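You operate a simulated robot arm through the tools that you are given. There is no shell and no other tool.

The job below is to be done with a simulated robot arm. You get a single attempt, and the scene is never put back.

TASK
Roll the dusty dark blue cover down on its board, then wipe it clean.
Fine: put the roller and the pad back. Set down upright: hand roller.

Only the result counts: the job must be done as asked and must still hold three seconds after the hand-in. Knocking over, shifting, dropping, spilling or breaking anything else fails it. A push-on lid holds only when it is set on centred and level and pressed home; a screw cap is set on level and turned clockwise until tight.

THE ROBOT
A 7-joint arm with a two-finger parallel gripper, fixed in place. Base frame: the origin is on the floor under the middle of its stand, x ahead of it, y to its left, z up. Readings come in m, degrees, newtons and seconds.
With the tool pointing down near the work surface it reaches from about 0.44 to 0.92 m from the base axis. Its first joint turns from -143.0 to 143.0 degrees. Payload 3 kg.
Tool frame: the origin (TCP) lies between the finger pads and is the grasp point; the fingertips stand 0.03 m ahead of it; z points along the fingers, y is the line along which they close. Largest opening 0.094 m; finger width 0.028, thickness 0.01; the body of the gripper, 0.05 by 0.096 m, starts 0.055 m behind the TCP.
Orientation is told as [roll, pitch, yaw] about the base's x, y, z axes, in that order, counted from this pose: with the fingers straight down and closing along the base's y, the tool's x points along the base's -x, its y along +y and its z along -z.

THE INTERFACE
- The arm moves only by the tool play_rows. Its argument "deltas" is a list of rows, each a list of 7 numbers: the shift along the base's x, y, z in units of 30 mm (1.0 is 30 mm), then the turn, a rotation vector about the base's x, y, z in units of 5 degrees (1.0 is 5 degrees), then the finger opening in m, from 0 to 0.094. In form: [[x, y, z, wx, wy, wz, gripper], ...]. A call has 1 to 20 rows; each row shifts and turns the commanded pose from where the row before left it. A call with a number of a shift or a turn outside -1 to 1 is refused whole. A row lasts 0.2 s, in which the tool goes at most 0.05 m and 8.6 degrees; a call with a longer step from one row to the next is refused whole, and so is a gripper value outside its range. A pose out of reach is approached as far as the arm can. The call stops where the force on the tool passes 90 N (or 10 N more than at its start, if that is more) or the arm is blocked; 0.2 s more then pass. The fingers move at their own pace (about 0.072 m/s each) and stop on an object; they squeeze with about 35 N. The grip force told is the motor's: it shows also when the fingers shut on nothing. Time passes only in rows, and 0.2 s behind the last, so rows that do not move let the fingers close. The reply holds the time, the measured pose of the TCP, the force on the tool along the base axes, the opening and the grip force, in the units named above and with some noise, with the torque about the TCP (base axes, N m) and any sound that the robot's microphone picked up.
- Cameras (640 x 400 px; columns grow to the right, rows downward): "scene" is fixed at [0.0506, -0.4985, 1.5679]; the picture's right is [0.76, -0.65, 0.00], its down [-0.31, -0.36, -0.88] and it looks along [0.57, 0.66, -0.48] (base axes); focal length 341 px, centre (320, 200). "wrist" rides on the gripper at [0.076, 0.014, -0.102] in the tool frame; the picture's right is [-0.18, 0.98, 0.00], its down [-0.75, -0.14, -0.64] and it looks along [-0.63, -0.12, 0.77] (tool axes); focal length 243 px, centre (320, 200).
- snapshot(camera): a new picture of that camera. No time passes.
- point_at(camera, pixels): for up to 12 pixels [column, row] of the newest picture of that camera ("zoom" is the newest enlarged one), the place [x, y, z] in the base frame of the surface seen there, good to about 0.002 m. No time passes.
- inspect(camera, box): a new picture of the part [left, top, right, bottom] of that camera's present view, enlarged. No time passes.
- sign_off(): hands the job in; it is judged then, once.

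Leave the gripper open and the arm clear of the work at the hand-in unless told otherwise.

The tools are called after ">>>" by a JSON object that holds its "fn" and its "kwargs". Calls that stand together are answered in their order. play_rows: Moves the arm, as the interface text tells. Its arguments: {"type":"object","properties":{"deltas":{"type":"array","items":{"type":"array","items":{"type":"number"}}}},"required":["deltas"]} The other tools are called the same way: snapshot (camera) takes a picture; point_at (camera, pixels) gives the place of the surface under pixels of a picture; inspect (camera, box) takes an enlarged picture of a part of a camera's view; sign_off () hands the job in.

At the start:

```text
t: 0.0
ee_pos: [0.4029, 0.3596, 1.1531]
ee_rot: [-0.1, -0.1, 0.0]
force: [0.5, -0.2, 0.4]
ft_torque: [0.0, 0.04, 0.01]
gripper_width: 0.0938
grip_force: 0.0
```

scene: 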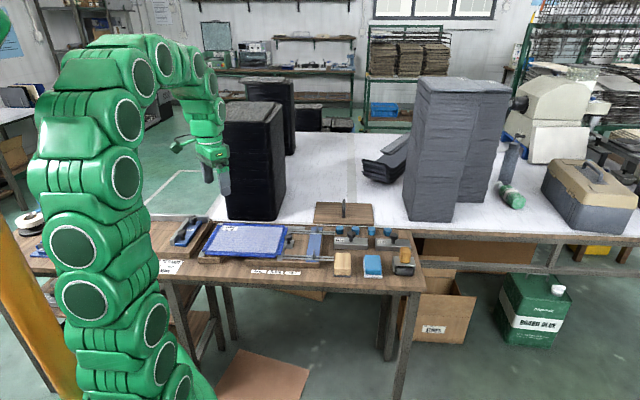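
wrist: 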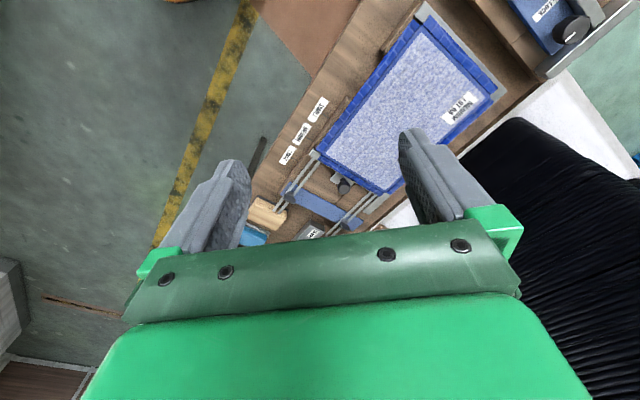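

I see a workbench with a blue cover on a board at about (245,240) in the scene view, plus several small tools on the right. I'll enlarge the bench parts to identify everything.

>>> {"fn": "inspect", "kwargs": {"camera": "scene", "box": [180, 190, 340, 290]}}

>>> {"fn": "inspect", "kwargs": {"camera": "scene", "box": [290, 190, 450, 290]}}

>>> {"fn": "inspect", "kwargs": {"camera": "wrist", "box": [220, 0, 540, 250]}}

```text
4.00 times, centred on (260, 240) of scene
```

zoom: 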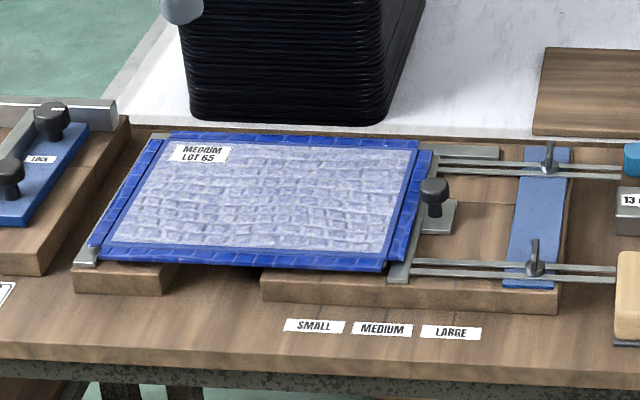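

```text
4.00 times, centred on (370, 240) of scene
```

zoom: 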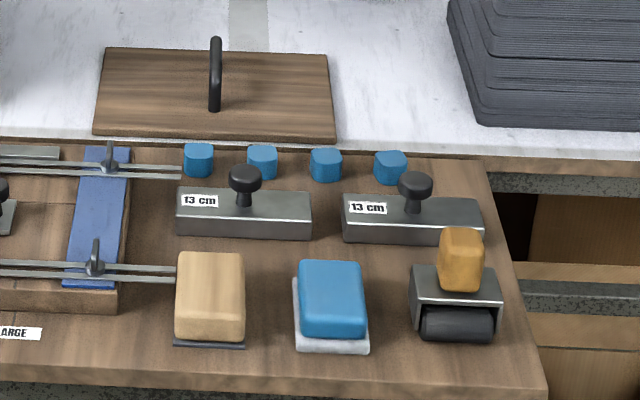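

```text
1.60 times, centred on (380, 125) of wrist
```

zoom: 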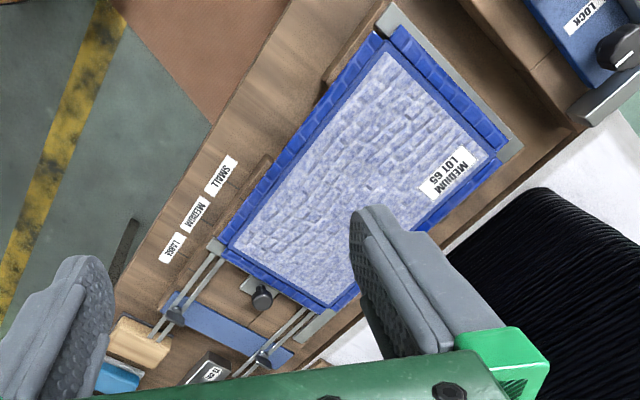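

The blue cover "MEDIUM LOT 65" lies on a form at left; at the right are a tan block with a dark sole, a blue pad with a white sole, and a hand roller with an orange handle. I'll take closer looks and then measure positions.

>>> {"fn": "inspect", "kwargs": {"camera": "scene", "box": [325, 235, 425, 298]}}

>>> {"fn": "inspect", "kwargs": {"camera": "scene", "box": [195, 215, 305, 284]}}

>>> {"fn": "inspect", "kwargs": {"camera": "scene", "box": [0, 190, 220, 330]}}

```text
6.35 times, centred on (375, 266) of scene
```

zoom: 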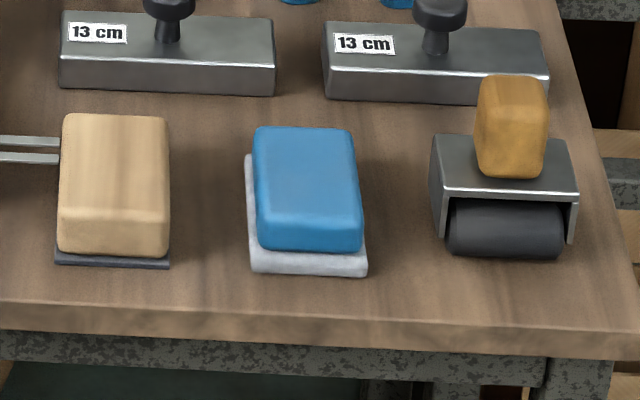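

```text
5.80 times, centred on (250, 250) of scene
```

zoom: 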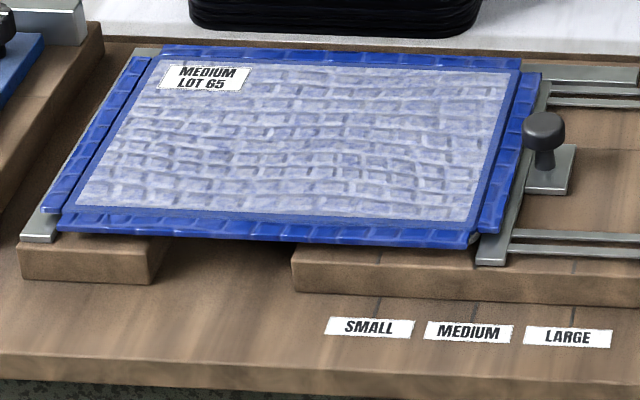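

```text
2.86 times, centred on (110, 260) of scene
```

zoom: 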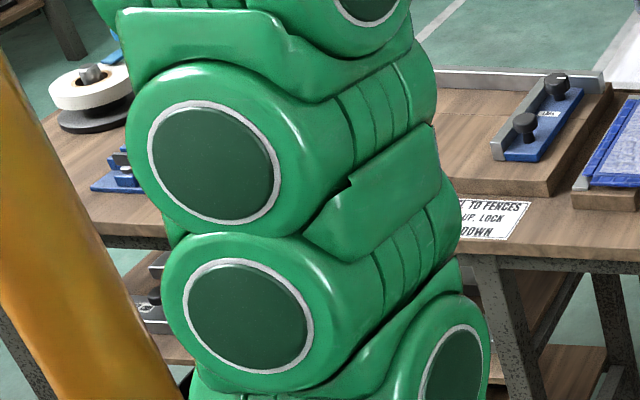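

Now I measure places: cover corners, form, pad, roller and table in the scene picture.

>>> {"fn": "snapshot", "kwargs": {"camera": "scene"}}

>>> {"fn": "point_at", "kwargs": {"camera": "scene", "pixels": [[220, 226], [284, 227], [206, 251], [277, 256], [245, 240], [343, 264], [373, 263], [373, 278], [404, 250], [404, 271], [330, 275], [400, 262]]}}

>>> {"fn": "inspect", "kwargs": {"camera": "scene", "box": [140, 250, 220, 300]}}

```text
taken
```

scene: 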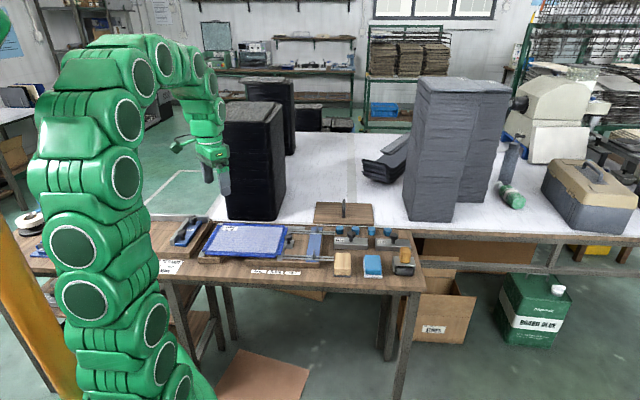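

```text
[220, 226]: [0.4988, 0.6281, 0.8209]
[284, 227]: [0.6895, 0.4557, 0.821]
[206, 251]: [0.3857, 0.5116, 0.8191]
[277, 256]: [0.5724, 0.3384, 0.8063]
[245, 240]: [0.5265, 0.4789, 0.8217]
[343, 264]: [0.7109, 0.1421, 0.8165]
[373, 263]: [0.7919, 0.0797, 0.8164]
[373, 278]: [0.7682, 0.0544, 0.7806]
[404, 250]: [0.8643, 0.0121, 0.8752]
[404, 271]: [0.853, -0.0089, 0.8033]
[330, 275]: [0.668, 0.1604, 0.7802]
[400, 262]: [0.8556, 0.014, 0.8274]
```

```text
8.00 times, centred on (180, 275) of scene
```

zoom: 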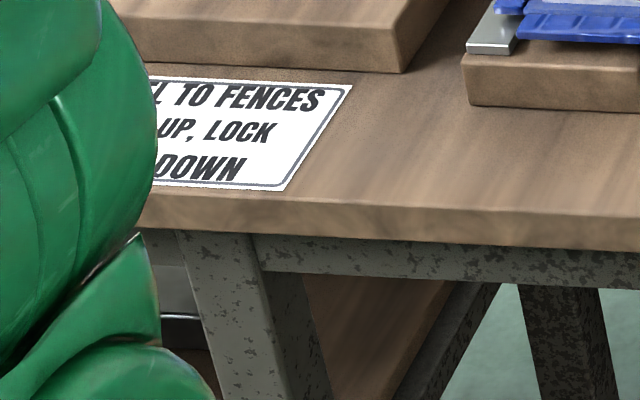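

The cover runs about 0.26 m along the bench and 0.17 m across, its surface at z≈0.82, and the bench surface is at z≈0.78. I'll turn the wrist about +45° and pull back to view the cover and jig with the wrist camera.

>>> {"fn": "play_rows", "kwargs": {"deltas": [[-0.3, -0.2, 0.3, 0, 0, 1, 0.094], [-0.3, -0.2, 0.3, 0, 0, 1, 0.094], [-0.3, -0.2, 0.3, 0, 0, 1, 0.094], [-0.3, -0.2, 0.3, 0, 0, 1, 0.094], [-0.3, -0.2, 0.3, 0, 0, 1, 0.094], [-0.3, -0.2, 0.3, 0, 0, 1, 0.094], [-0.3, -0.2, 0.3, 0, 0, 1, 0.094], [-0.2, -0.2, 0, 0, 0, 1, 0.094], [0, 0, 0, 0, 0, 1, 0.094], [0, 0, 0, 0, 0, 0, 0.094]]}}

>>> {"fn": "snapshot", "kwargs": {"camera": "wrist"}}

>>> {"fn": "snapshot", "kwargs": {"camera": "scene"}}

```text
t: 2.2
ee_pos: [0.3323, 0.3118, 1.217]
ee_rot: [0.0, 0.0, 45.2]
force: [0.5, -0.3, 0.4]
ft_torque: [-0.02, -0.01, -0.02]
gripper_width: 0.0941
grip_force: 0.0
```

```text
taken
```

wrist: 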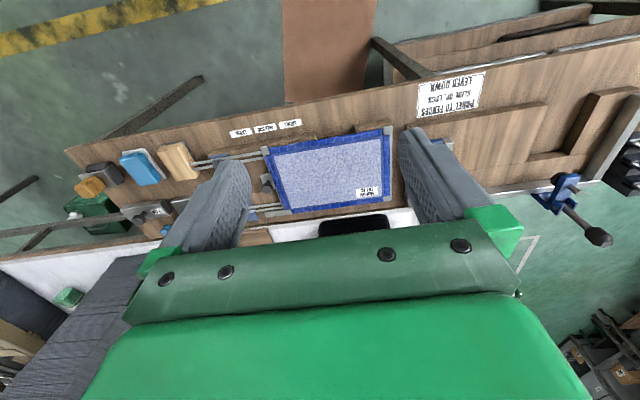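

```text
taken
```

scene: 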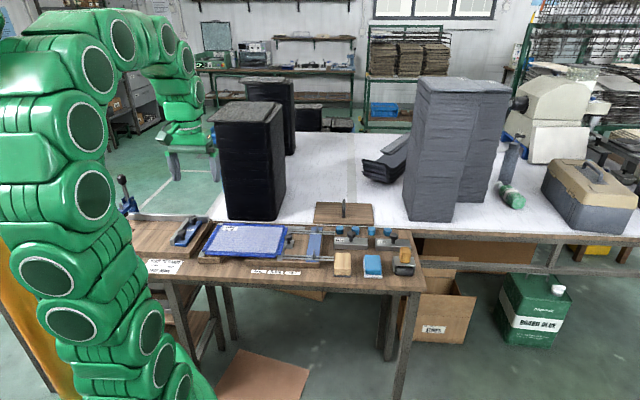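

The wrist view now shows the whole bench. I'll enlarge the sign, the cover and the tools.

>>> {"fn": "inspect", "kwargs": {"camera": "wrist", "box": [370, 50, 640, 220]}}

>>> {"fn": "inspect", "kwargs": {"camera": "wrist", "box": [250, 110, 410, 220]}}

>>> {"fn": "inspect", "kwargs": {"camera": "wrist", "box": [60, 120, 220, 230]}}

```text
2.35 times, centred on (505, 135) of wrist
```

zoom: 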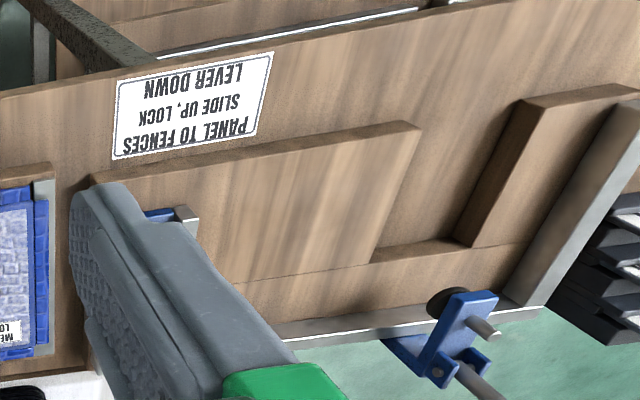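

```text
3.64 times, centred on (330, 165) of wrist
```

zoom: 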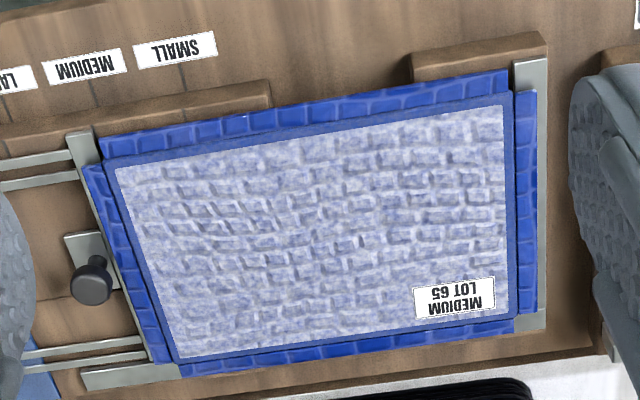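

```text
3.64 times, centred on (140, 175) of wrist
```

zoom: 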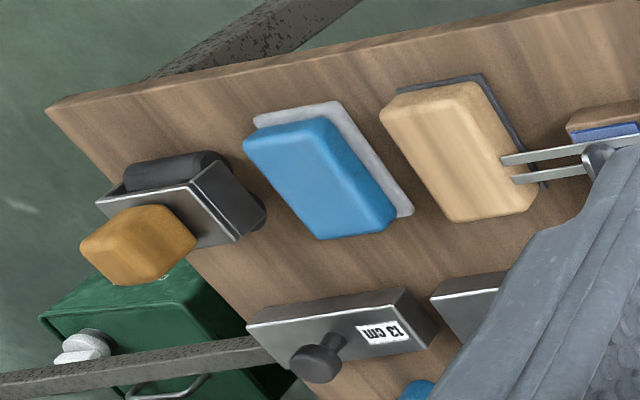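

The sign reads "PANEL TO FENCES / SLIDE UP, LOCK / LEVER DOWN", which belongs to the lever station at the far left. The blue pad has a soft white sole, and the tan block has a dark, abrasive-looking one. Now I'll move the wrist over toward the tools for a closer look.

>>> {"fn": "play_rows", "kwargs": {"deltas": [[0.63, -0.77, -0.39, 0, 0, -0.9, 0.094], [0.63, -0.77, -0.39, 0, 0, -0.9, 0.094], [0.63, -0.77, -0.39, 0, 0, -0.9, 0.094], [0.63, -0.77, -0.39, 0, 0, -0.9, 0.094], [0.63, -0.77, -0.39, 0, 0, -0.9, 0.094], [0.63, -0.77, -0.39, 0, 0, -0.9, 0.094], [0.63, -0.77, -0.39, 0, 0, -0.9, 0.094], [0.63, -0.77, -0.39, 0, 0, -0.9, 0.094], [0.63, -0.77, -0.39, 0, 0, -0.9, 0.094], [0.63, -0.77, -0.39, 0, 0, -0.9, 0.094], [0, 0, 0, 0, 0, 0, 0.094]]}}

>>> {"fn": "snapshot", "kwargs": {"camera": "wrist"}}

>>> {"fn": "snapshot", "kwargs": {"camera": "scene"}}

```text
t: 4.6
ee_pos: [0.5219, 0.081, 1.1029]
ee_rot: [0.0, -0.1, 0.0]
force: [-0.9, -0.5, -0.2]
ft_torque: [-0.03, -0.04, 0.0]
gripper_width: 0.0938
grip_force: 0.0
```

```text
taken
```

wrist: 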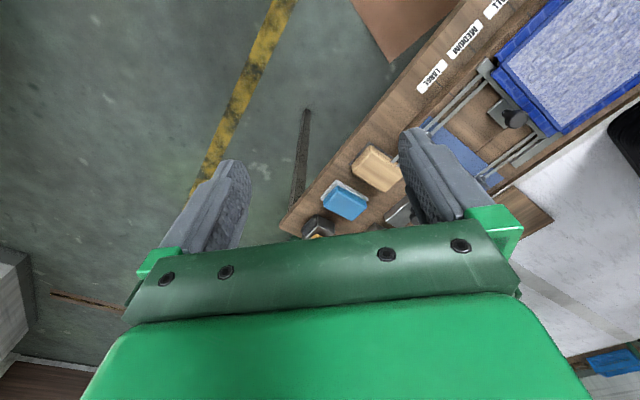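

```text
taken
```

scene: 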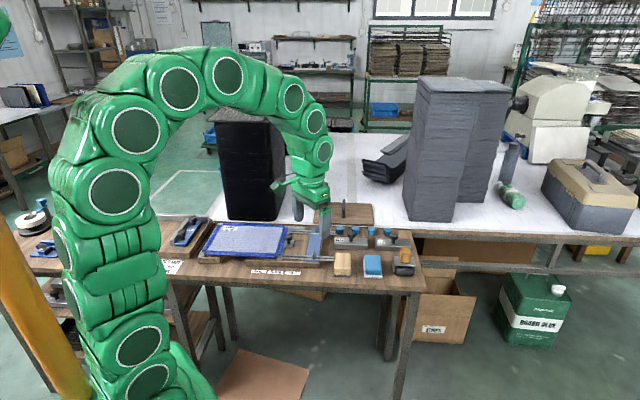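

The roller appears at about (318,230), partly hidden behind the gripper plate. I'll move forward about 0.17 m so the tools appear in the upper half of the picture.

>>> {"fn": "play_rows", "kwargs": {"deltas": [[0.8, -0.1, -0.2, 0, 0, 0, 0.094], [0.8, -0.1, -0.2, 0, 0, 0, 0.094], [0.8, -0.1, -0.2, 0, 0, 0, 0.094], [0.8, -0.1, -0.2, 0, 0, 0, 0.094], [0.8, -0.1, -0.2, 0, 0, 0, 0.094], [0.8, -0.1, -0.2, 0, 0, 0, 0.094], [0.8, -0.1, -0.2, 0, 0, 0, 0.094], [0, 0, 0, 0, 0, 0, 0.094]]}}

>>> {"fn": "snapshot", "kwargs": {"camera": "wrist"}}

>>> {"fn": "inspect", "kwargs": {"camera": "wrist", "box": [180, 0, 500, 200]}}

```text
t: 6.4
ee_pos: [0.6876, 0.0588, 1.0568]
ee_rot: [0.0, 0.1, -0.1]
force: [-0.3, -0.9, 0.7]
ft_torque: [0.02, 0.02, 0.0]
gripper_width: 0.0938
grip_force: 0.1
```

```text
taken
```

wrist: 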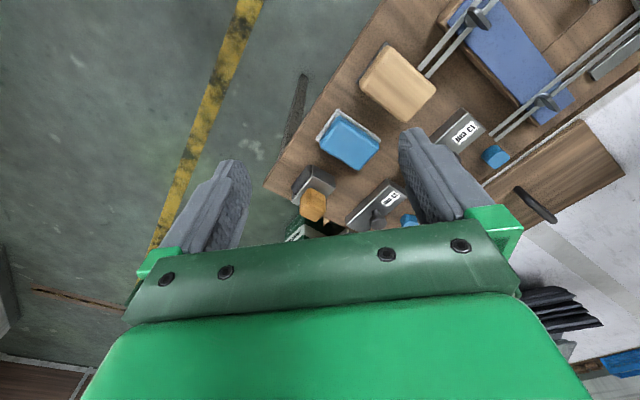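

```text
2.00 times, centred on (340, 100) of wrist
```

zoom: 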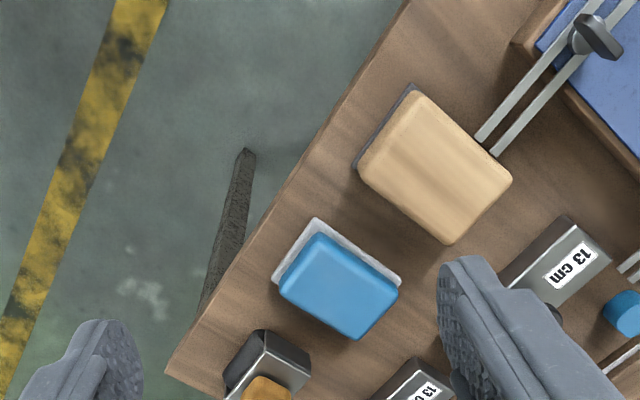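

The roller is at about (310,190) here. I'll move a further 0.09 m forward to see it more squarely.

>>> {"fn": "play_rows", "kwargs": {"deltas": [[0.8, -0.3, 0, 0, 0, 0, 0.094], [0.8, -0.3, 0, 0, 0, 0, 0.094], [0.8, -0.3, 0, 0, 0, 0, 0.094], [0.8, -0.3, 0, 0, 0, 0, 0.094], [0, 0, 0, 0, 0, 0, 0.094]]}}

>>> {"fn": "snapshot", "kwargs": {"camera": "wrist"}}

>>> {"fn": "inspect", "kwargs": {"camera": "wrist", "box": [260, 60, 420, 200]}}

```text
t: 7.6
ee_pos: [0.7852, 0.024, 1.0561]
ee_rot: [0.1, 0.1, 0.0]
force: [-0.3, -0.5, 0.3]
ft_torque: [0.01, -0.01, 0.02]
gripper_width: 0.0941
grip_force: 0.1
```

```text
taken
```

wrist: 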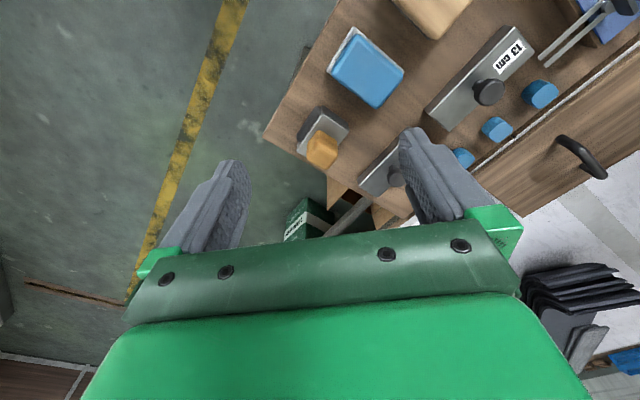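

```text
2.86 times, centred on (340, 130) of wrist
```

zoom: 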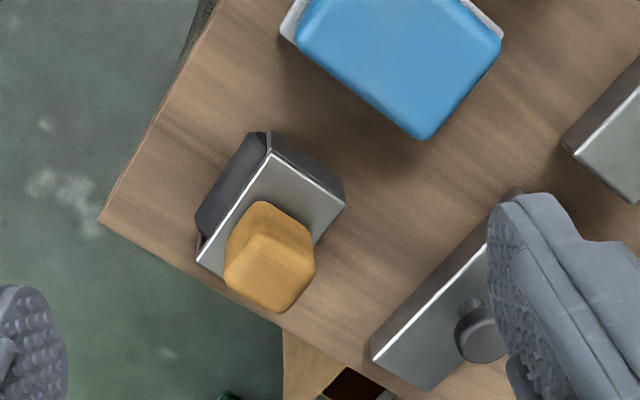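

The roller is clear: metal bracket top corners at about (270,153), (343,203), (198,262), orange handle top around (268,262). I measure its corners and the pad's.

>>> {"fn": "point_at", "kwargs": {"camera": "zoom", "pixels": [[271, 156], [338, 200], [202, 259], [228, 273], [265, 240], [310, 265], [277, 305], [230, 255], [265, 207], [240, 170], [220, 210], [308, 232]]}}

>>> {"fn": "point_at", "kwargs": {"camera": "wrist", "pixels": [[356, 36], [333, 74], [377, 106], [403, 68], [368, 71], [331, 67], [355, 29], [375, 35], [350, 92], [322, 151], [334, 113], [310, 140]]}}

```text
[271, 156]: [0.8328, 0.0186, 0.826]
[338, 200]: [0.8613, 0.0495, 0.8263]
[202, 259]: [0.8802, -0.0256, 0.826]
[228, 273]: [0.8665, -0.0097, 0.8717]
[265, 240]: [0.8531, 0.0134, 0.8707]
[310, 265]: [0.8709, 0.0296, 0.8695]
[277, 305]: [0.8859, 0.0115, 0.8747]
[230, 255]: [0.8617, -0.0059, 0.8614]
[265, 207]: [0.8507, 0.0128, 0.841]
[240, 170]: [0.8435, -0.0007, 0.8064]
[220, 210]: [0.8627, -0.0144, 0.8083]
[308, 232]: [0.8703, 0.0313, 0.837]
```

```text
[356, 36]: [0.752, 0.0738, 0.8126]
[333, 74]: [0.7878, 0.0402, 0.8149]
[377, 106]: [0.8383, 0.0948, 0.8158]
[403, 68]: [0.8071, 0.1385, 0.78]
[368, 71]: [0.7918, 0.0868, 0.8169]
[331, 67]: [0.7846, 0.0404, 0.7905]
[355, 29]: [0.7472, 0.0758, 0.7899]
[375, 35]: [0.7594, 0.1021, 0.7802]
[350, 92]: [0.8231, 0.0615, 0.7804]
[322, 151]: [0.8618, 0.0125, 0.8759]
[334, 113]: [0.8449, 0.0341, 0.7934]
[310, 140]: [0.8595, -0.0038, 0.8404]
```

The roller's bracket is about 65 mm (along the bench) by 42 mm, top at z≈0.826; the handle is about 36 mm square up to z≈0.876, centred near (0.870, 0.012). I'll tilt the wrist to get a side view of the roller so I know where its wheel sits.

>>> {"fn": "play_rows", "kwargs": {"deltas": [[-0.05, 0.3, 0, 0, 0, -0.956, 0.094], [-0.05, 0.3, 0, 0, 0, -0.956, 0.094], [-0.05, 0.3, 0, 0, 0, -0.956, 0.094], [-0.05, 0.3, 0, 0, 0, -0.956, 0.094], [-0.05, 0.3, 0, 0, 0, -0.956, 0.094], [-0.05, 0.3, 0, 0, 0, -0.956, 0.094], [-0.05, 0.3, 0, 0, 0, -0.956, 0.094], [-0.05, 0.3, 0, 0, 0, -0.956, 0.094], [0, 0.2, 0, 0, 0, -0.956, 0.094], [0, 0, -0.6, -0.682, -0.731, 0, 0.094], [0, 0, -0.6, -0.682, -0.731, 0, 0.094], [0, 0, -0.6, -0.682, -0.731, 0, 0.094], [0, 0, -0.6, -0.682, -0.731, 0, 0.094], [0, 0, -0.6, -0.682, -0.731, 0, 0.094], [0, 0, -0.6, -0.682, -0.731, 0, 0.094], [0, 0, 0, 0, 0, 0, 0.094]]}}

>>> {"fn": "snapshot", "kwargs": {"camera": "wrist"}}

```text
t: 11.0
ee_pos: [0.7731, 0.1015, 0.9505]
ee_rot: [-0.1, -30.0, -43.0]
force: [-0.7, -0.3, 1.1]
ft_torque: [-0.01, 0.01, -0.02]
gripper_width: 0.0938
grip_force: 0.0
```

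```text
taken
```

wrist: 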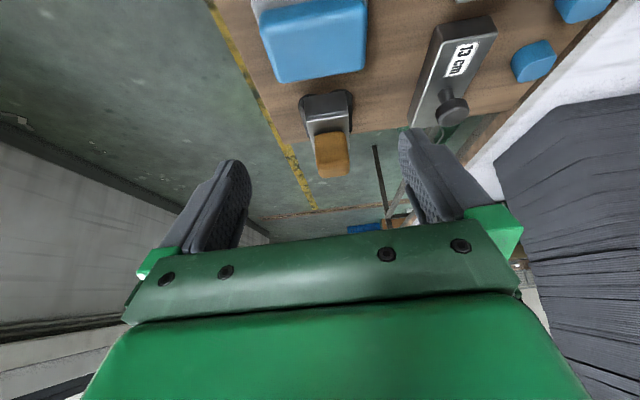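

>>> {"fn": "inspect", "kwargs": {"camera": "wrist", "box": [240, 50, 400, 190]}}

```text
2.86 times, centred on (320, 120) of wrist
```

zoom: 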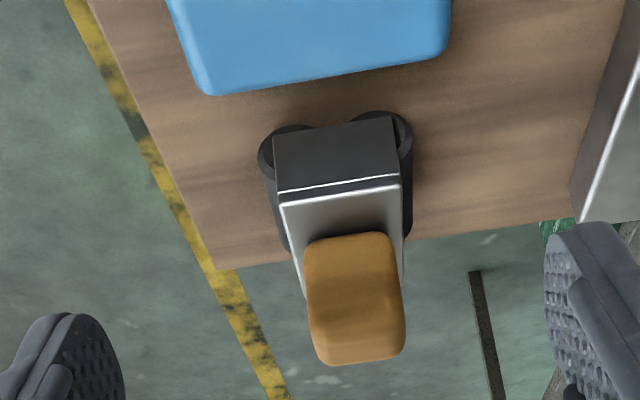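

The side view shows two rubber wheels under the bracket, front and rear, so the roller stands upright on its own and rolls crosswise to the bench edge. Now I raise and level the wrist, and then travel to view the cover closely from above.

>>> {"fn": "play_rows", "kwargs": {"deltas": [[-0.2, 0.2, 0.6, 0.682, 0.731, 0, 0.094], [-0.2, 0.2, 0.6, 0.682, 0.731, 0, 0.094], [-0.2, 0.2, 0.6, 0.682, 0.731, 0, 0.094], [-0.2, 0.2, 0.6, 0.682, 0.731, 0, 0.094], [-0.2, 0.2, 0.6, 0.682, 0.731, 0, 0.094], [-0.2, 0.2, 0.6, 0.682, 0.731, 0, 0.094], [-0.5, 0.45, 0, 0, 0, 1, 0.094], [-0.5, 0.45, 0, 0, 0, 1, 0.094], [-0.5, 0.45, 0, 0, 0, 1, 0.094], [-0.5, 0.45, 0, 0, 0, 1, 0.094], [-0.5, 0.45, 0, 0, 0, 1, 0.094], [-0.5, 0.45, 0, 0, 0, 1, 0.094], [-0.5, 0.45, 0, 0, 0, 1, 0.094], [-0.5, 0.45, 0, 0, 0, 1, 0.094], [-0.5, 0.4, 0, 0, 0, 1, 0.094], [-0.5, 0.4, 0, 0, 0, 1, 0.094], [-0.5, 0.4, 0, 0, 0, 1, 0.094], [-0.5, 0.4, 0, 0, 0, 1, 0.094], [-0.5, 0.4, 0, 0, 0, 1, 0.094], [-0.5, 0.4, 0, 0, 0, 1, 0.094]]}}

>>> {"fn": "play_rows", "kwargs": {"deltas": [[-0.5, 0.4, 0, 0, 0, 1, 0.094], [-0.5, 0.4, 0, 0, 0, 1, 0.094], [-0.5, 0.4, 0, 0, 0, 1, 0.094], [-0.4, 0.35, 0, 0, 0, 1, 0.094], [-0.4, 0.3, 0, 0, 0, 0.2, 0.094], [0, 0, 0, 0, 0, 0, 0.094]]}}

>>> {"fn": "snapshot", "kwargs": {"camera": "wrist"}}

```text
t: 15.2
ee_pos: [0.5294, 0.3194, 1.0582]
ee_rot: [0.0, 0.0, 27.2]
force: [-0.3, -0.1, 0.0]
ft_torque: [0.01, 0.02, 0.02]
gripper_width: 0.0939
grip_force: 0.2
```

```text
t: 16.6
ee_pos: [0.4594, 0.3724, 1.0587]
ee_rot: [-0.1, 0.0, 48.0]
force: [-1.0, -0.1, -0.3]
ft_torque: [0.01, 0.01, 0.0]
gripper_width: 0.0937
grip_force: 0.0
```

```text
taken
```

wrist: 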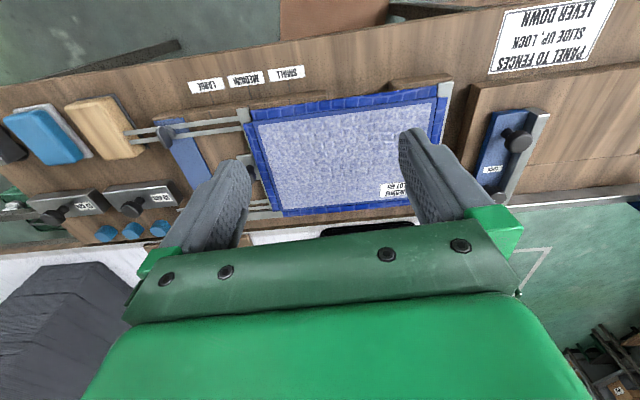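

I have a good view of the cover. I'll enlarge it and measure its inner and outer edges.

>>> {"fn": "inspect", "kwargs": {"camera": "wrist", "box": [230, 70, 460, 230]}}

>>> {"fn": "point_at", "kwargs": {"camera": "scene", "pixels": [[250, 219], [228, 217], [274, 217], [290, 238], [253, 226], [288, 257], [200, 262], [265, 262], [230, 262], [300, 236], [340, 212], [345, 203]]}}

```text
2.50 times, centred on (345, 150) of wrist
```

zoom: 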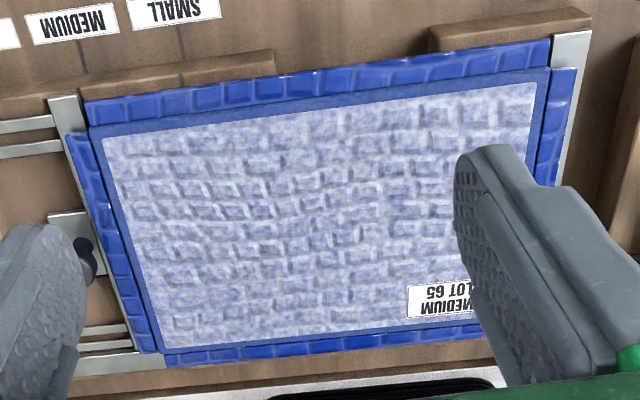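

```text
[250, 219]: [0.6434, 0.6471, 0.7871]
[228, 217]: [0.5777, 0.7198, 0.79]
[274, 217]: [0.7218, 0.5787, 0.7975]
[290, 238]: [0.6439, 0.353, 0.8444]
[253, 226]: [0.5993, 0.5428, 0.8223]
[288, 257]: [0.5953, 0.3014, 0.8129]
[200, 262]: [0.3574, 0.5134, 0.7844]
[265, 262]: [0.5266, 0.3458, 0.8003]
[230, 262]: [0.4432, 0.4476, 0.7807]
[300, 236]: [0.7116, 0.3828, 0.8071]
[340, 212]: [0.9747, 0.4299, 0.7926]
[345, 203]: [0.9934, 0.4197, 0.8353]
```

>>> {"fn": "point_at", "kwargs": {"camera": "zoom", "pixels": [[92, 130], [545, 72], [160, 350], [104, 143], [532, 85], [165, 343], [87, 108], [547, 44], [70, 140], [150, 350], [170, 362], [300, 200]]}}

>>> {"fn": "inspect", "kwargs": {"camera": "wrist", "box": [225, 90, 325, 160]}}

```text
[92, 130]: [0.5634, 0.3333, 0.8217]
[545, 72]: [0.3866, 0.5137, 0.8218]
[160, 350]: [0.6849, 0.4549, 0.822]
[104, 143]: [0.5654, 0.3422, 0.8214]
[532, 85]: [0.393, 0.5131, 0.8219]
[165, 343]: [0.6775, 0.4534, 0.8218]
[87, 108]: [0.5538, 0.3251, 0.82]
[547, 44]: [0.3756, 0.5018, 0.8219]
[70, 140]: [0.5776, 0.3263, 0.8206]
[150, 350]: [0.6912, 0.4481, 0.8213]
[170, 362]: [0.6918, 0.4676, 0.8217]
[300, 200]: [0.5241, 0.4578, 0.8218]
```

```text
5.71 times, centred on (275, 125) of wrist
```

zoom: 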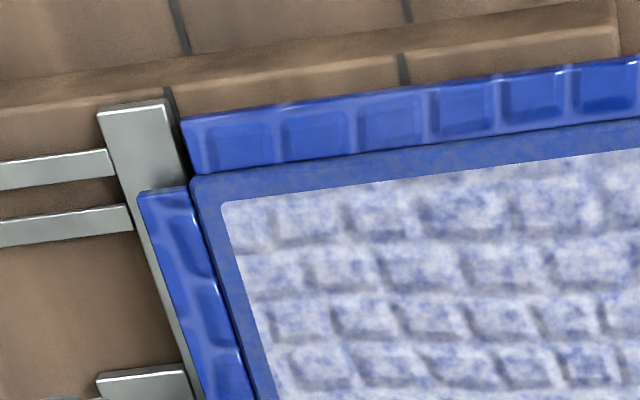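

The cover's panel spans about 0.253 m × 0.171 m, its edges run at 45° in the base frame, its centre is near (0.535, 0.484) and its top is at z≈0.822. The roller centre is near (0.870, 0.011). I'll travel to above the roller at z≈1.0 with yaw 47°.

>>> {"fn": "play_rows", "kwargs": {"deltas": [[0.76, -0.669, -0.109, 0, 0, -0.011, 0.08], [0.76, -0.669, -0.109, 0, 0, -0.011, 0.08], [0.76, -0.669, -0.109, 0, 0, -0.011, 0.08], [0.76, -0.669, -0.109, 0, 0, -0.011, 0.08], [0.76, -0.669, -0.109, 0, 0, -0.011, 0.08], [0.76, -0.669, -0.109, 0, 0, -0.011, 0.08], [0.76, -0.669, -0.109, 0, 0, -0.011, 0.08], [0.76, -0.669, -0.109, 0, 0, -0.011, 0.08], [0.76, -0.669, -0.109, 0, 0, -0.011, 0.08], [0.76, -0.669, -0.109, 0, 0, -0.011, 0.08], [0.76, -0.669, -0.109, 0, 0, -0.011, 0.08], [0.76, -0.669, -0.109, 0, 0, -0.011, 0.08], [0.76, -0.669, -0.109, 0, 0, -0.011, 0.08], [0.76, -0.669, -0.109, 0, 0, -0.011, 0.08], [0.76, -0.669, -0.109, 0, 0, -0.011, 0.08], [0.76, -0.669, -0.109, 0, 0, -0.011, 0.08], [0.76, -0.669, -0.109, 0, 0, -0.011, 0.08], [0.76, -0.669, -0.109, 0, 0, -0.011, 0.08], [0, 0, 0, 0, 0, 0, 0.08]]}}

>>> {"fn": "snapshot", "kwargs": {"camera": "wrist"}}

>>> {"fn": "inspect", "kwargs": {"camera": "scene", "box": [310, 160, 470, 290]}}

```text
t: 20.6
ee_pos: [0.8703, 0.0157, 0.9999]
ee_rot: [0.0, 0.0, 47.1]
force: [0.9, -0.3, 0.0]
ft_torque: [0.03, 0.0, -0.03]
gripper_width: 0.08
grip_force: 0.2
```

```text
taken
```

wrist: 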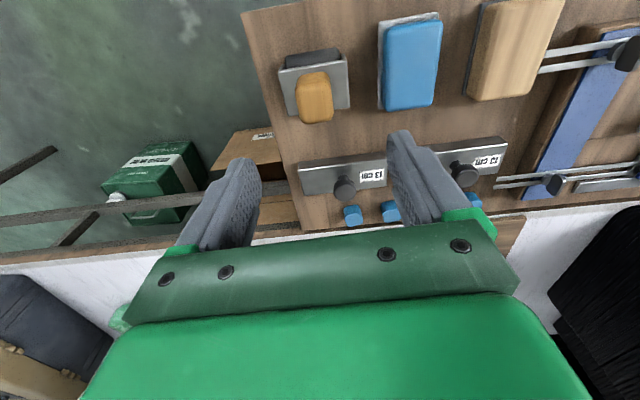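

```text
3.08 times, centred on (390, 225) of scene
```

zoom: 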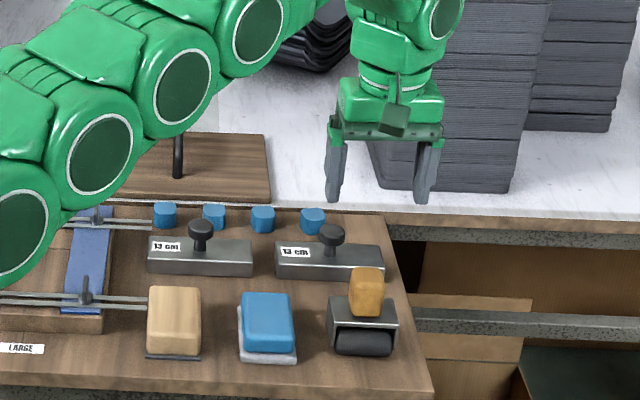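

The gripper is above the roller. I'll refine the handle's place from this nearer wrist view.

>>> {"fn": "inspect", "kwargs": {"camera": "wrist", "box": [260, 30, 460, 140]}}

>>> {"fn": "play_rows", "kwargs": {"deltas": [[0, 0, 0, 0, 0, 0, 0.08]]}}

```text
3.20 times, centred on (360, 85) of wrist
```

zoom: 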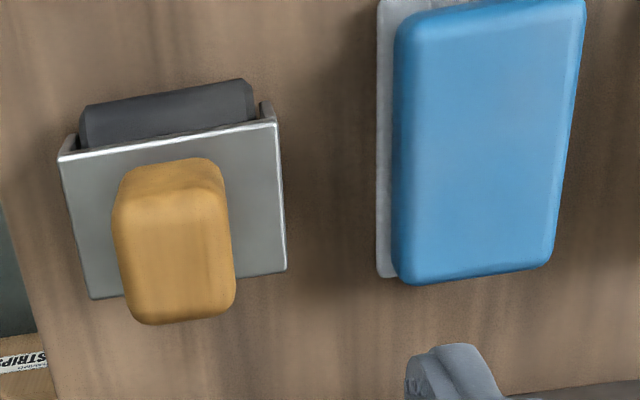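

```text
t: 21.0
ee_pos: [0.8709, 0.0153, 0.9984]
ee_rot: [0.0, 0.0, 47.1]
force: [-0.4, -0.2, -0.2]
ft_torque: [0.02, 0.03, -0.01]
gripper_width: 0.08
grip_force: 0.2
```

>>> {"fn": "point_at", "kwargs": {"camera": "zoom", "pixels": [[63, 160], [272, 127], [94, 295], [283, 268], [128, 210], [222, 200], [135, 312], [230, 300], [180, 260], [410, 30], [400, 270], [545, 262]]}}

>>> {"fn": "point_at", "kwargs": {"camera": "zoom", "pixels": [[384, 270], [384, 60], [470, 150], [500, 275], [575, 30], [556, 250], [85, 125], [245, 90], [160, 110], [180, 290], [118, 250], [233, 250]]}}

```text
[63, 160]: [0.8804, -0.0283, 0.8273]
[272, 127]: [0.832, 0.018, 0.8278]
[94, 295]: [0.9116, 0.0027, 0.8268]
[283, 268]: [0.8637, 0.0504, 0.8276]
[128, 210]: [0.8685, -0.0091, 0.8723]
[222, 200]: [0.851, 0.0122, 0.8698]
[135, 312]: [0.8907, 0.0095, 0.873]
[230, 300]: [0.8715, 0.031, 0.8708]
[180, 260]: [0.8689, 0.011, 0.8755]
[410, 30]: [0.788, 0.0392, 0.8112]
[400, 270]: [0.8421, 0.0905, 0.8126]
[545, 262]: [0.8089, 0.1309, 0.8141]
```

```text
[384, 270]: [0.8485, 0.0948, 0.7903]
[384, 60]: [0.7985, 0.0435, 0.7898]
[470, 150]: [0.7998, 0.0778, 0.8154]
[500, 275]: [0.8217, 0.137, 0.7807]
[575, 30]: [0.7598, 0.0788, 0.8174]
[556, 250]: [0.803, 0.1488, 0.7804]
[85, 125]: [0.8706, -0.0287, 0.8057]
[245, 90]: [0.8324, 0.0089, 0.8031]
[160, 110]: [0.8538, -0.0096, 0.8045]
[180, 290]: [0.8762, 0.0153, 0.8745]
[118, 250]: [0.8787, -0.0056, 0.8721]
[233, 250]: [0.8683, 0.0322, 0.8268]
```

The handle centre is at (0.8705, 0.011), and its top is at z≈0.8755 with the bracket top at 0.827. I'll descend with the fingers at 0.08 to TCP z≈0.863 so the tips stop just above the bracket.

>>> {"fn": "play_rows", "kwargs": {"deltas": [[0, -0.15, -0.6, 0, 0, -0.2, 0.08], [0, 0, -0.9, 0, 0, 0, 0.08], [0, 0, -0.9, 0, 0, 0, 0.08], [0, 0, -0.9, 0, 0, 0, 0.08], [0, 0, -0.7, 0, 0, 0, 0.08], [0, 0, -0.3, 0, 0, 0, 0.08], [0, 0, -0.1, 0, 0, 0, 0.08], [0, 0, 0, 0, 0, 0, 0.08]]}}

>>> {"fn": "snapshot", "kwargs": {"camera": "wrist"}}

>>> {"fn": "inspect", "kwargs": {"camera": "scene", "box": [350, 200, 450, 290]}}

```text
t: 22.8
ee_pos: [0.8698, 0.0083, 0.8655]
ee_rot: [0.1, 0.0, 46.2]
force: [0.5, -0.1, -0.3]
ft_torque: [-0.01, 0.0, 0.0]
gripper_width: 0.0798
grip_force: 0.1
```

```text
taken
```

wrist: 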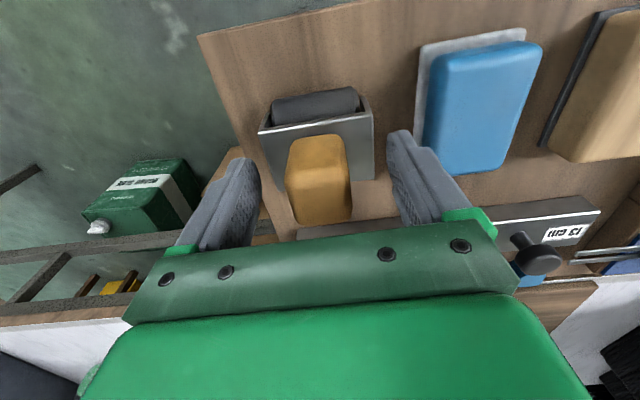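

```text
4.44 times, centred on (400, 245) of scene
```

zoom: 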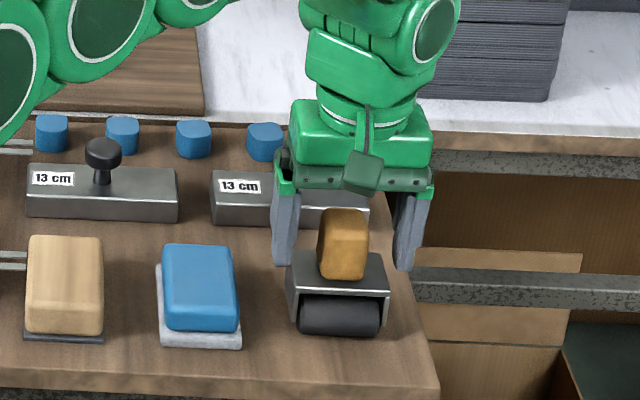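

The fingers straddle the handle (handle at (318,180) between tips in the wrist view), with no contact force. I close the gripper on the handle.

>>> {"fn": "play_rows", "kwargs": {"deltas": [[0, 0, 0, 0, 0, 0, 0.05], [0, 0, 0, 0, 0, 0, 0.03], [0, 0, 0, 0, 0, 0, 0.01], [0, 0, 0, 0, 0, 0, 0.01], [0, 0, 0, 0, 0, 0, 0.01]]}}

>>> {"fn": "snapshot", "kwargs": {"camera": "wrist"}}

```text
t: 24.0
ee_pos: [0.8691, 0.0076, 0.8658]
ee_rot: [-0.1, 0.0, 46.1]
force: [1.5, -1.3, 2.7]
ft_torque: [-0.05, -0.1, 0.04]
gripper_width: 0.0381
grip_force: 35.4
```

```text
taken
```

wrist: 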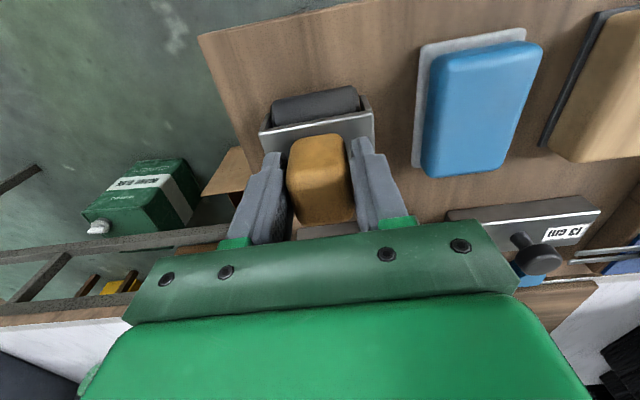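

The grip holds at 38 mm with 35 N. Pick pose was (0.869, 0.008, 0.8657). I lift the roller straight up and read the weight.

>>> {"fn": "play_rows", "kwargs": {"deltas": [[0, 0, 0.2, 0, 0, 0, 0.01], [0, 0, 0.5, 0, 0, 0, 0.01], [0, 0, 0.9, 0, 0, 0, 0.01], [0, 0, 0.9, 0, 0, 0, 0.01], [0, 0, 0.9, 0, 0, 0, 0.01], [0, 0, 0.9, 0, 0, 0, 0.01], [0, 0, 0, 0, 0, 0, 0.01]]}}

>>> {"fn": "inspect", "kwargs": {"camera": "scene", "box": [310, 160, 470, 290]}}

>>> {"fn": "snapshot", "kwargs": {"camera": "wrist"}}

```text
t: 25.6
ee_pos: [0.8704, 0.0062, 0.9954]
ee_rot: [0.0, 0.0, 46.0]
force: [0.3, 0.2, -2.2]
ft_torque: [-0.02, 0.01, -0.01]
gripper_width: 0.0382
grip_force: 34.9
```

```text
3.08 times, centred on (390, 225) of scene
```

zoom: 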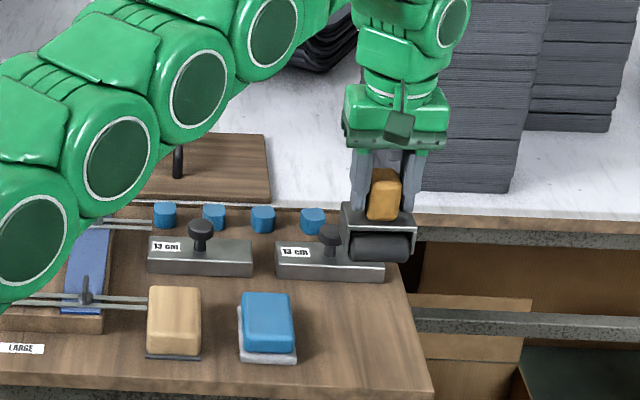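

```text
taken
```

wrist: 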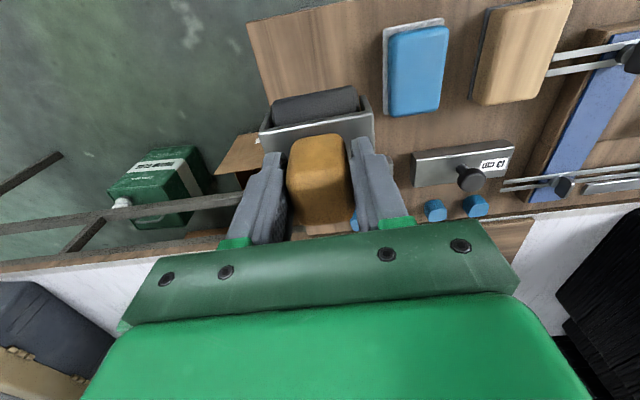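

The roller is held upright and weighs about 2.3 N. I travel at z≈0.995 to above the cover's front-right corner, the start of the first lane.

>>> {"fn": "play_rows", "kwargs": {"deltas": [[-0.664, 0.718, 0, 0, 0, -0.015, 0.01], [-0.664, 0.718, 0, 0, 0, -0.015, 0.01], [-0.664, 0.718, 0, 0, 0, -0.015, 0.01], [-0.664, 0.718, 0, 0, 0, -0.015, 0.01], [-0.664, 0.718, 0, 0, 0, -0.015, 0.01], [-0.664, 0.718, 0, 0, 0, -0.015, 0.01], [-0.664, 0.718, 0, 0, 0, -0.015, 0.01], [-0.664, 0.718, 0, 0, 0, -0.015, 0.01], [-0.664, 0.718, 0, 0, 0, -0.015, 0.01], [-0.664, 0.718, 0, 0, 0, -0.015, 0.01], [-0.664, 0.718, 0, 0, 0, -0.015, 0.01], [-0.664, 0.718, 0, 0, 0, -0.015, 0.01], [-0.664, 0.718, 0, 0, 0, -0.015, 0.01], [-0.664, 0.718, 0, 0, 0, -0.015, 0.01], [-0.664, 0.718, 0, 0, 0, -0.015, 0.01], [-0.664, 0.718, 0, 0, 0, -0.015, 0.01], [0, 0, -0.6, 0, 0, 0, 0.01], [0, 0, -0.6, 0, 0, 0, 0.01], [0, 0, 0, 0, 0, 0, 0.01], [0, 0, 0, 0, 0, 0, 0.01]]}}

>>> {"fn": "snapshot", "kwargs": {"camera": "wrist"}}

>>> {"fn": "inspect", "kwargs": {"camera": "scene", "box": [190, 180, 350, 290]}}

```text
t: 29.8
ee_pos: [0.5502, 0.3505, 0.9578]
ee_rot: [0.0, 0.0, 45.1]
force: [-0.4, 0.9, -2.6]
ft_torque: [-0.03, -0.03, 0.03]
gripper_width: 0.0382
grip_force: 34.9
```

```text
taken
```

wrist: 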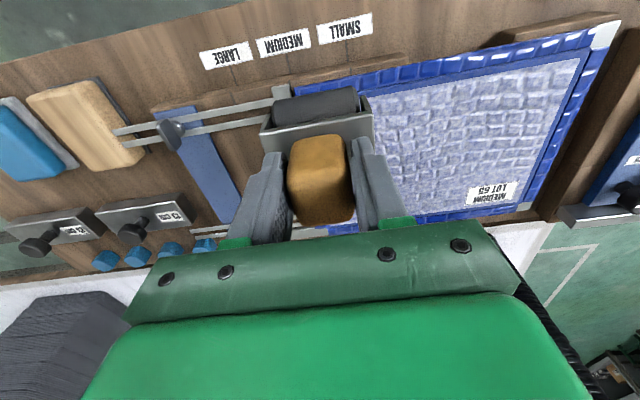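

```text
3.64 times, centred on (270, 235) of scene
```

zoom: 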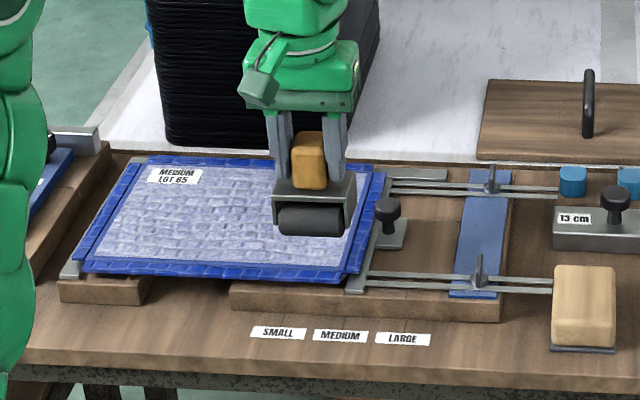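

The roller hovers over the front-right part of the cover, and the knob at the right is clear of it. I descend slowly; contact is expected near TCP z≈0.908.

>>> {"fn": "play_rows", "kwargs": {"deltas": [[0, 0, -0.6, 0, 0, 0, 0.01], [0, 0, -0.6, 0, 0, 0, 0.01], [0, 0, -0.3, 0, 0, 0, 0.01], [0, 0, -0.1, 0, 0, 0, 0.01], [0, 0, -0.1, 0, 0, 0, 0.01], [0, 0, 0, 0, 0, 0, 0.01]]}}

>>> {"fn": "inspect", "kwargs": {"camera": "scene", "box": [190, 180, 350, 290]}}

```text
t: 31.2
ee_pos: [0.5518, 0.3511, 0.9065]
ee_rot: [0.0, 0.1, 45.0]
force: [0.7, -0.8, -0.1]
ft_torque: [0.07, 0.0, -0.01]
gripper_width: 0.0383
grip_force: 34.8
```

```text
3.64 times, centred on (270, 235) of scene
```

zoom: 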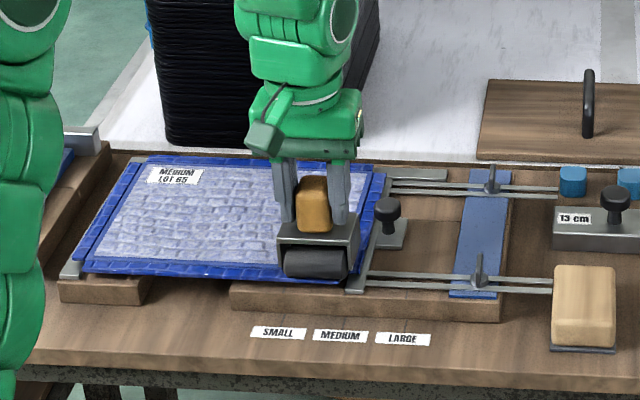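

The force has gone from −2.4 to about −0.1 N, so the wheels are just touching. I press a little further in small steps to learn the stiffness.

>>> {"fn": "play_rows", "kwargs": {"deltas": [[0, 0, -0.05, 0, 0, 0, 0.01], [0, 0, 0, 0, 0, 0, 0.01]]}}

>>> {"fn": "play_rows", "kwargs": {"deltas": [[0, 0, -0.05, 0, 0, 0, 0.01], [0, 0, 0, 0, 0, 0, 0.01]]}}

```text
t: 31.8
ee_pos: [0.5515, 0.3513, 0.9062]
ee_rot: [0.0, -0.1, 45.0]
force: [0.4, -1.1, 9.4]
ft_torque: [0.33, 0.06, 0.03]
gripper_width: 0.0381
grip_force: 34.5
```

```text
t: 32.4
ee_pos: [0.5512, 0.3508, 0.9056]
ee_rot: [0.1, 0.0, 45.0]
force: [2.6, -4.2, 22.8]
ft_torque: [0.42, -0.2, -0.08]
gripper_width: 0.0381
grip_force: 35.5
```

The contact force is about 23 N after 3 mm of press, a good rolling pressure. Now I roll the first lane away from the robot, 0.158 m along [0.707, 0.707].

>>> {"fn": "play_rows", "kwargs": {"deltas": [[0.2, 0.2, 0, 0, 0, 0, 0.01], [0.39, 0.39, 0, 0, 0, 0, 0.01], [0.39, 0.39, 0, 0, 0, 0, 0.01], [0.39, 0.39, 0, 0, 0, 0, 0.01], [0, 0, 0, 0, 0, 0, 0.01]]}}

>>> {"fn": "inspect", "kwargs": {"camera": "scene", "box": [190, 180, 350, 290]}}

```text
t: 33.6
ee_pos: [0.5912, 0.3913, 0.9044]
ee_rot: [0.0, -0.1, 45.0]
force: [2.7, -1.6, 34.6]
ft_torque: [0.24, -0.06, -0.04]
gripper_width: 0.0378
grip_force: 35.6
```

```text
3.64 times, centred on (270, 235) of scene
```

zoom: 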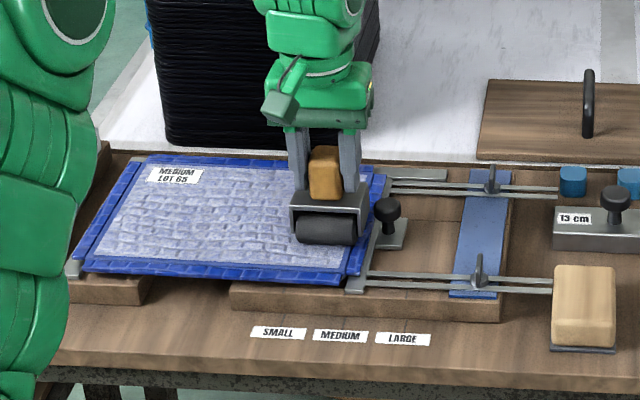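

The force rose to about 35 N. I look closely at the rolled strip in front of the roller to see if the wrinkles flatten.

>>> {"fn": "inspect", "kwargs": {"camera": "scene", "box": [225, 220, 295, 265]}}

>>> {"fn": "snapshot", "kwargs": {"camera": "wrist"}}

>>> {"fn": "inspect", "kwargs": {"camera": "wrist", "box": [230, 30, 430, 150]}}

```text
8.89 times, centred on (260, 242) of scene
```

zoom: 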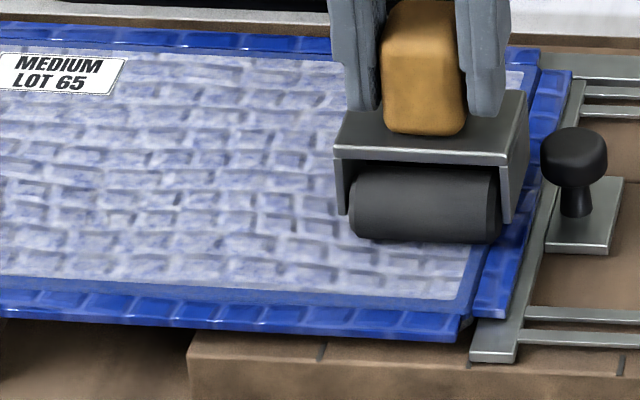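

```text
taken
```

wrist: 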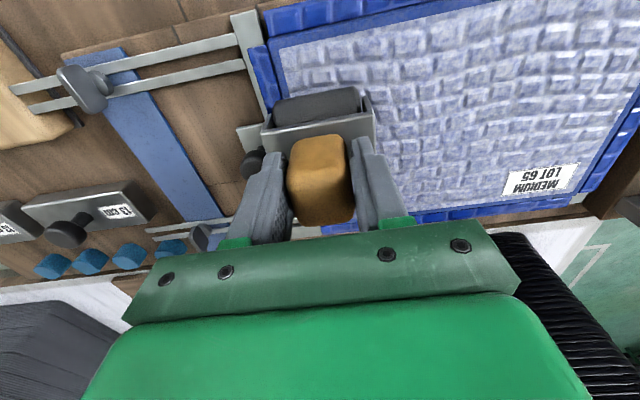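

```text
3.20 times, centred on (330, 90) of wrist
```

zoom: 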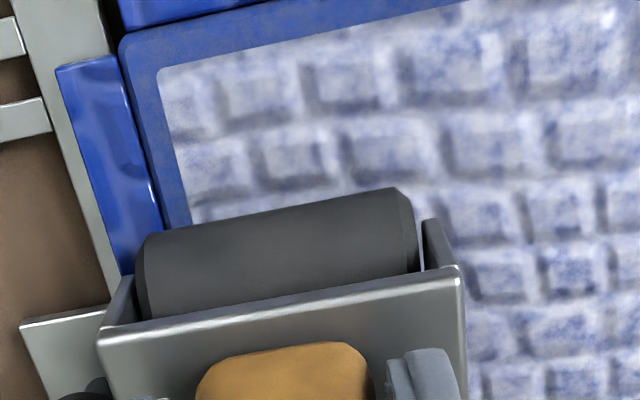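

The wheel covers up to the panel's right edge. I ease the press by about 1 mm and finish this lane to the back edge.

>>> {"fn": "play_rows", "kwargs": {"deltas": [[0.3, 0.3, 0.03, 0, 0, 0, 0.01], [0.39, 0.39, 0, 0, 0, 0, 0.01], [0.39, 0.39, 0, 0, 0, 0, 0.01], [0, 0, 0, 0, 0, 0, 0.01]]}}

>>> {"fn": "inspect", "kwargs": {"camera": "scene", "box": [225, 205, 305, 265]}}

```text
t: 34.6
ee_pos: [0.6232, 0.4232, 0.9049]
ee_rot: [0.0, -0.1, 45.0]
force: [5.4, -7.7, 29.8]
ft_torque: [0.01, 0.0, 0.01]
gripper_width: 0.0381
grip_force: 34.8
```

```text
6.67 times, centred on (265, 235) of scene
```

zoom: 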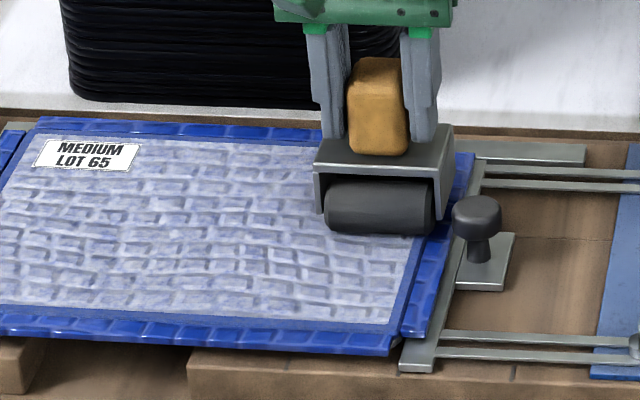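

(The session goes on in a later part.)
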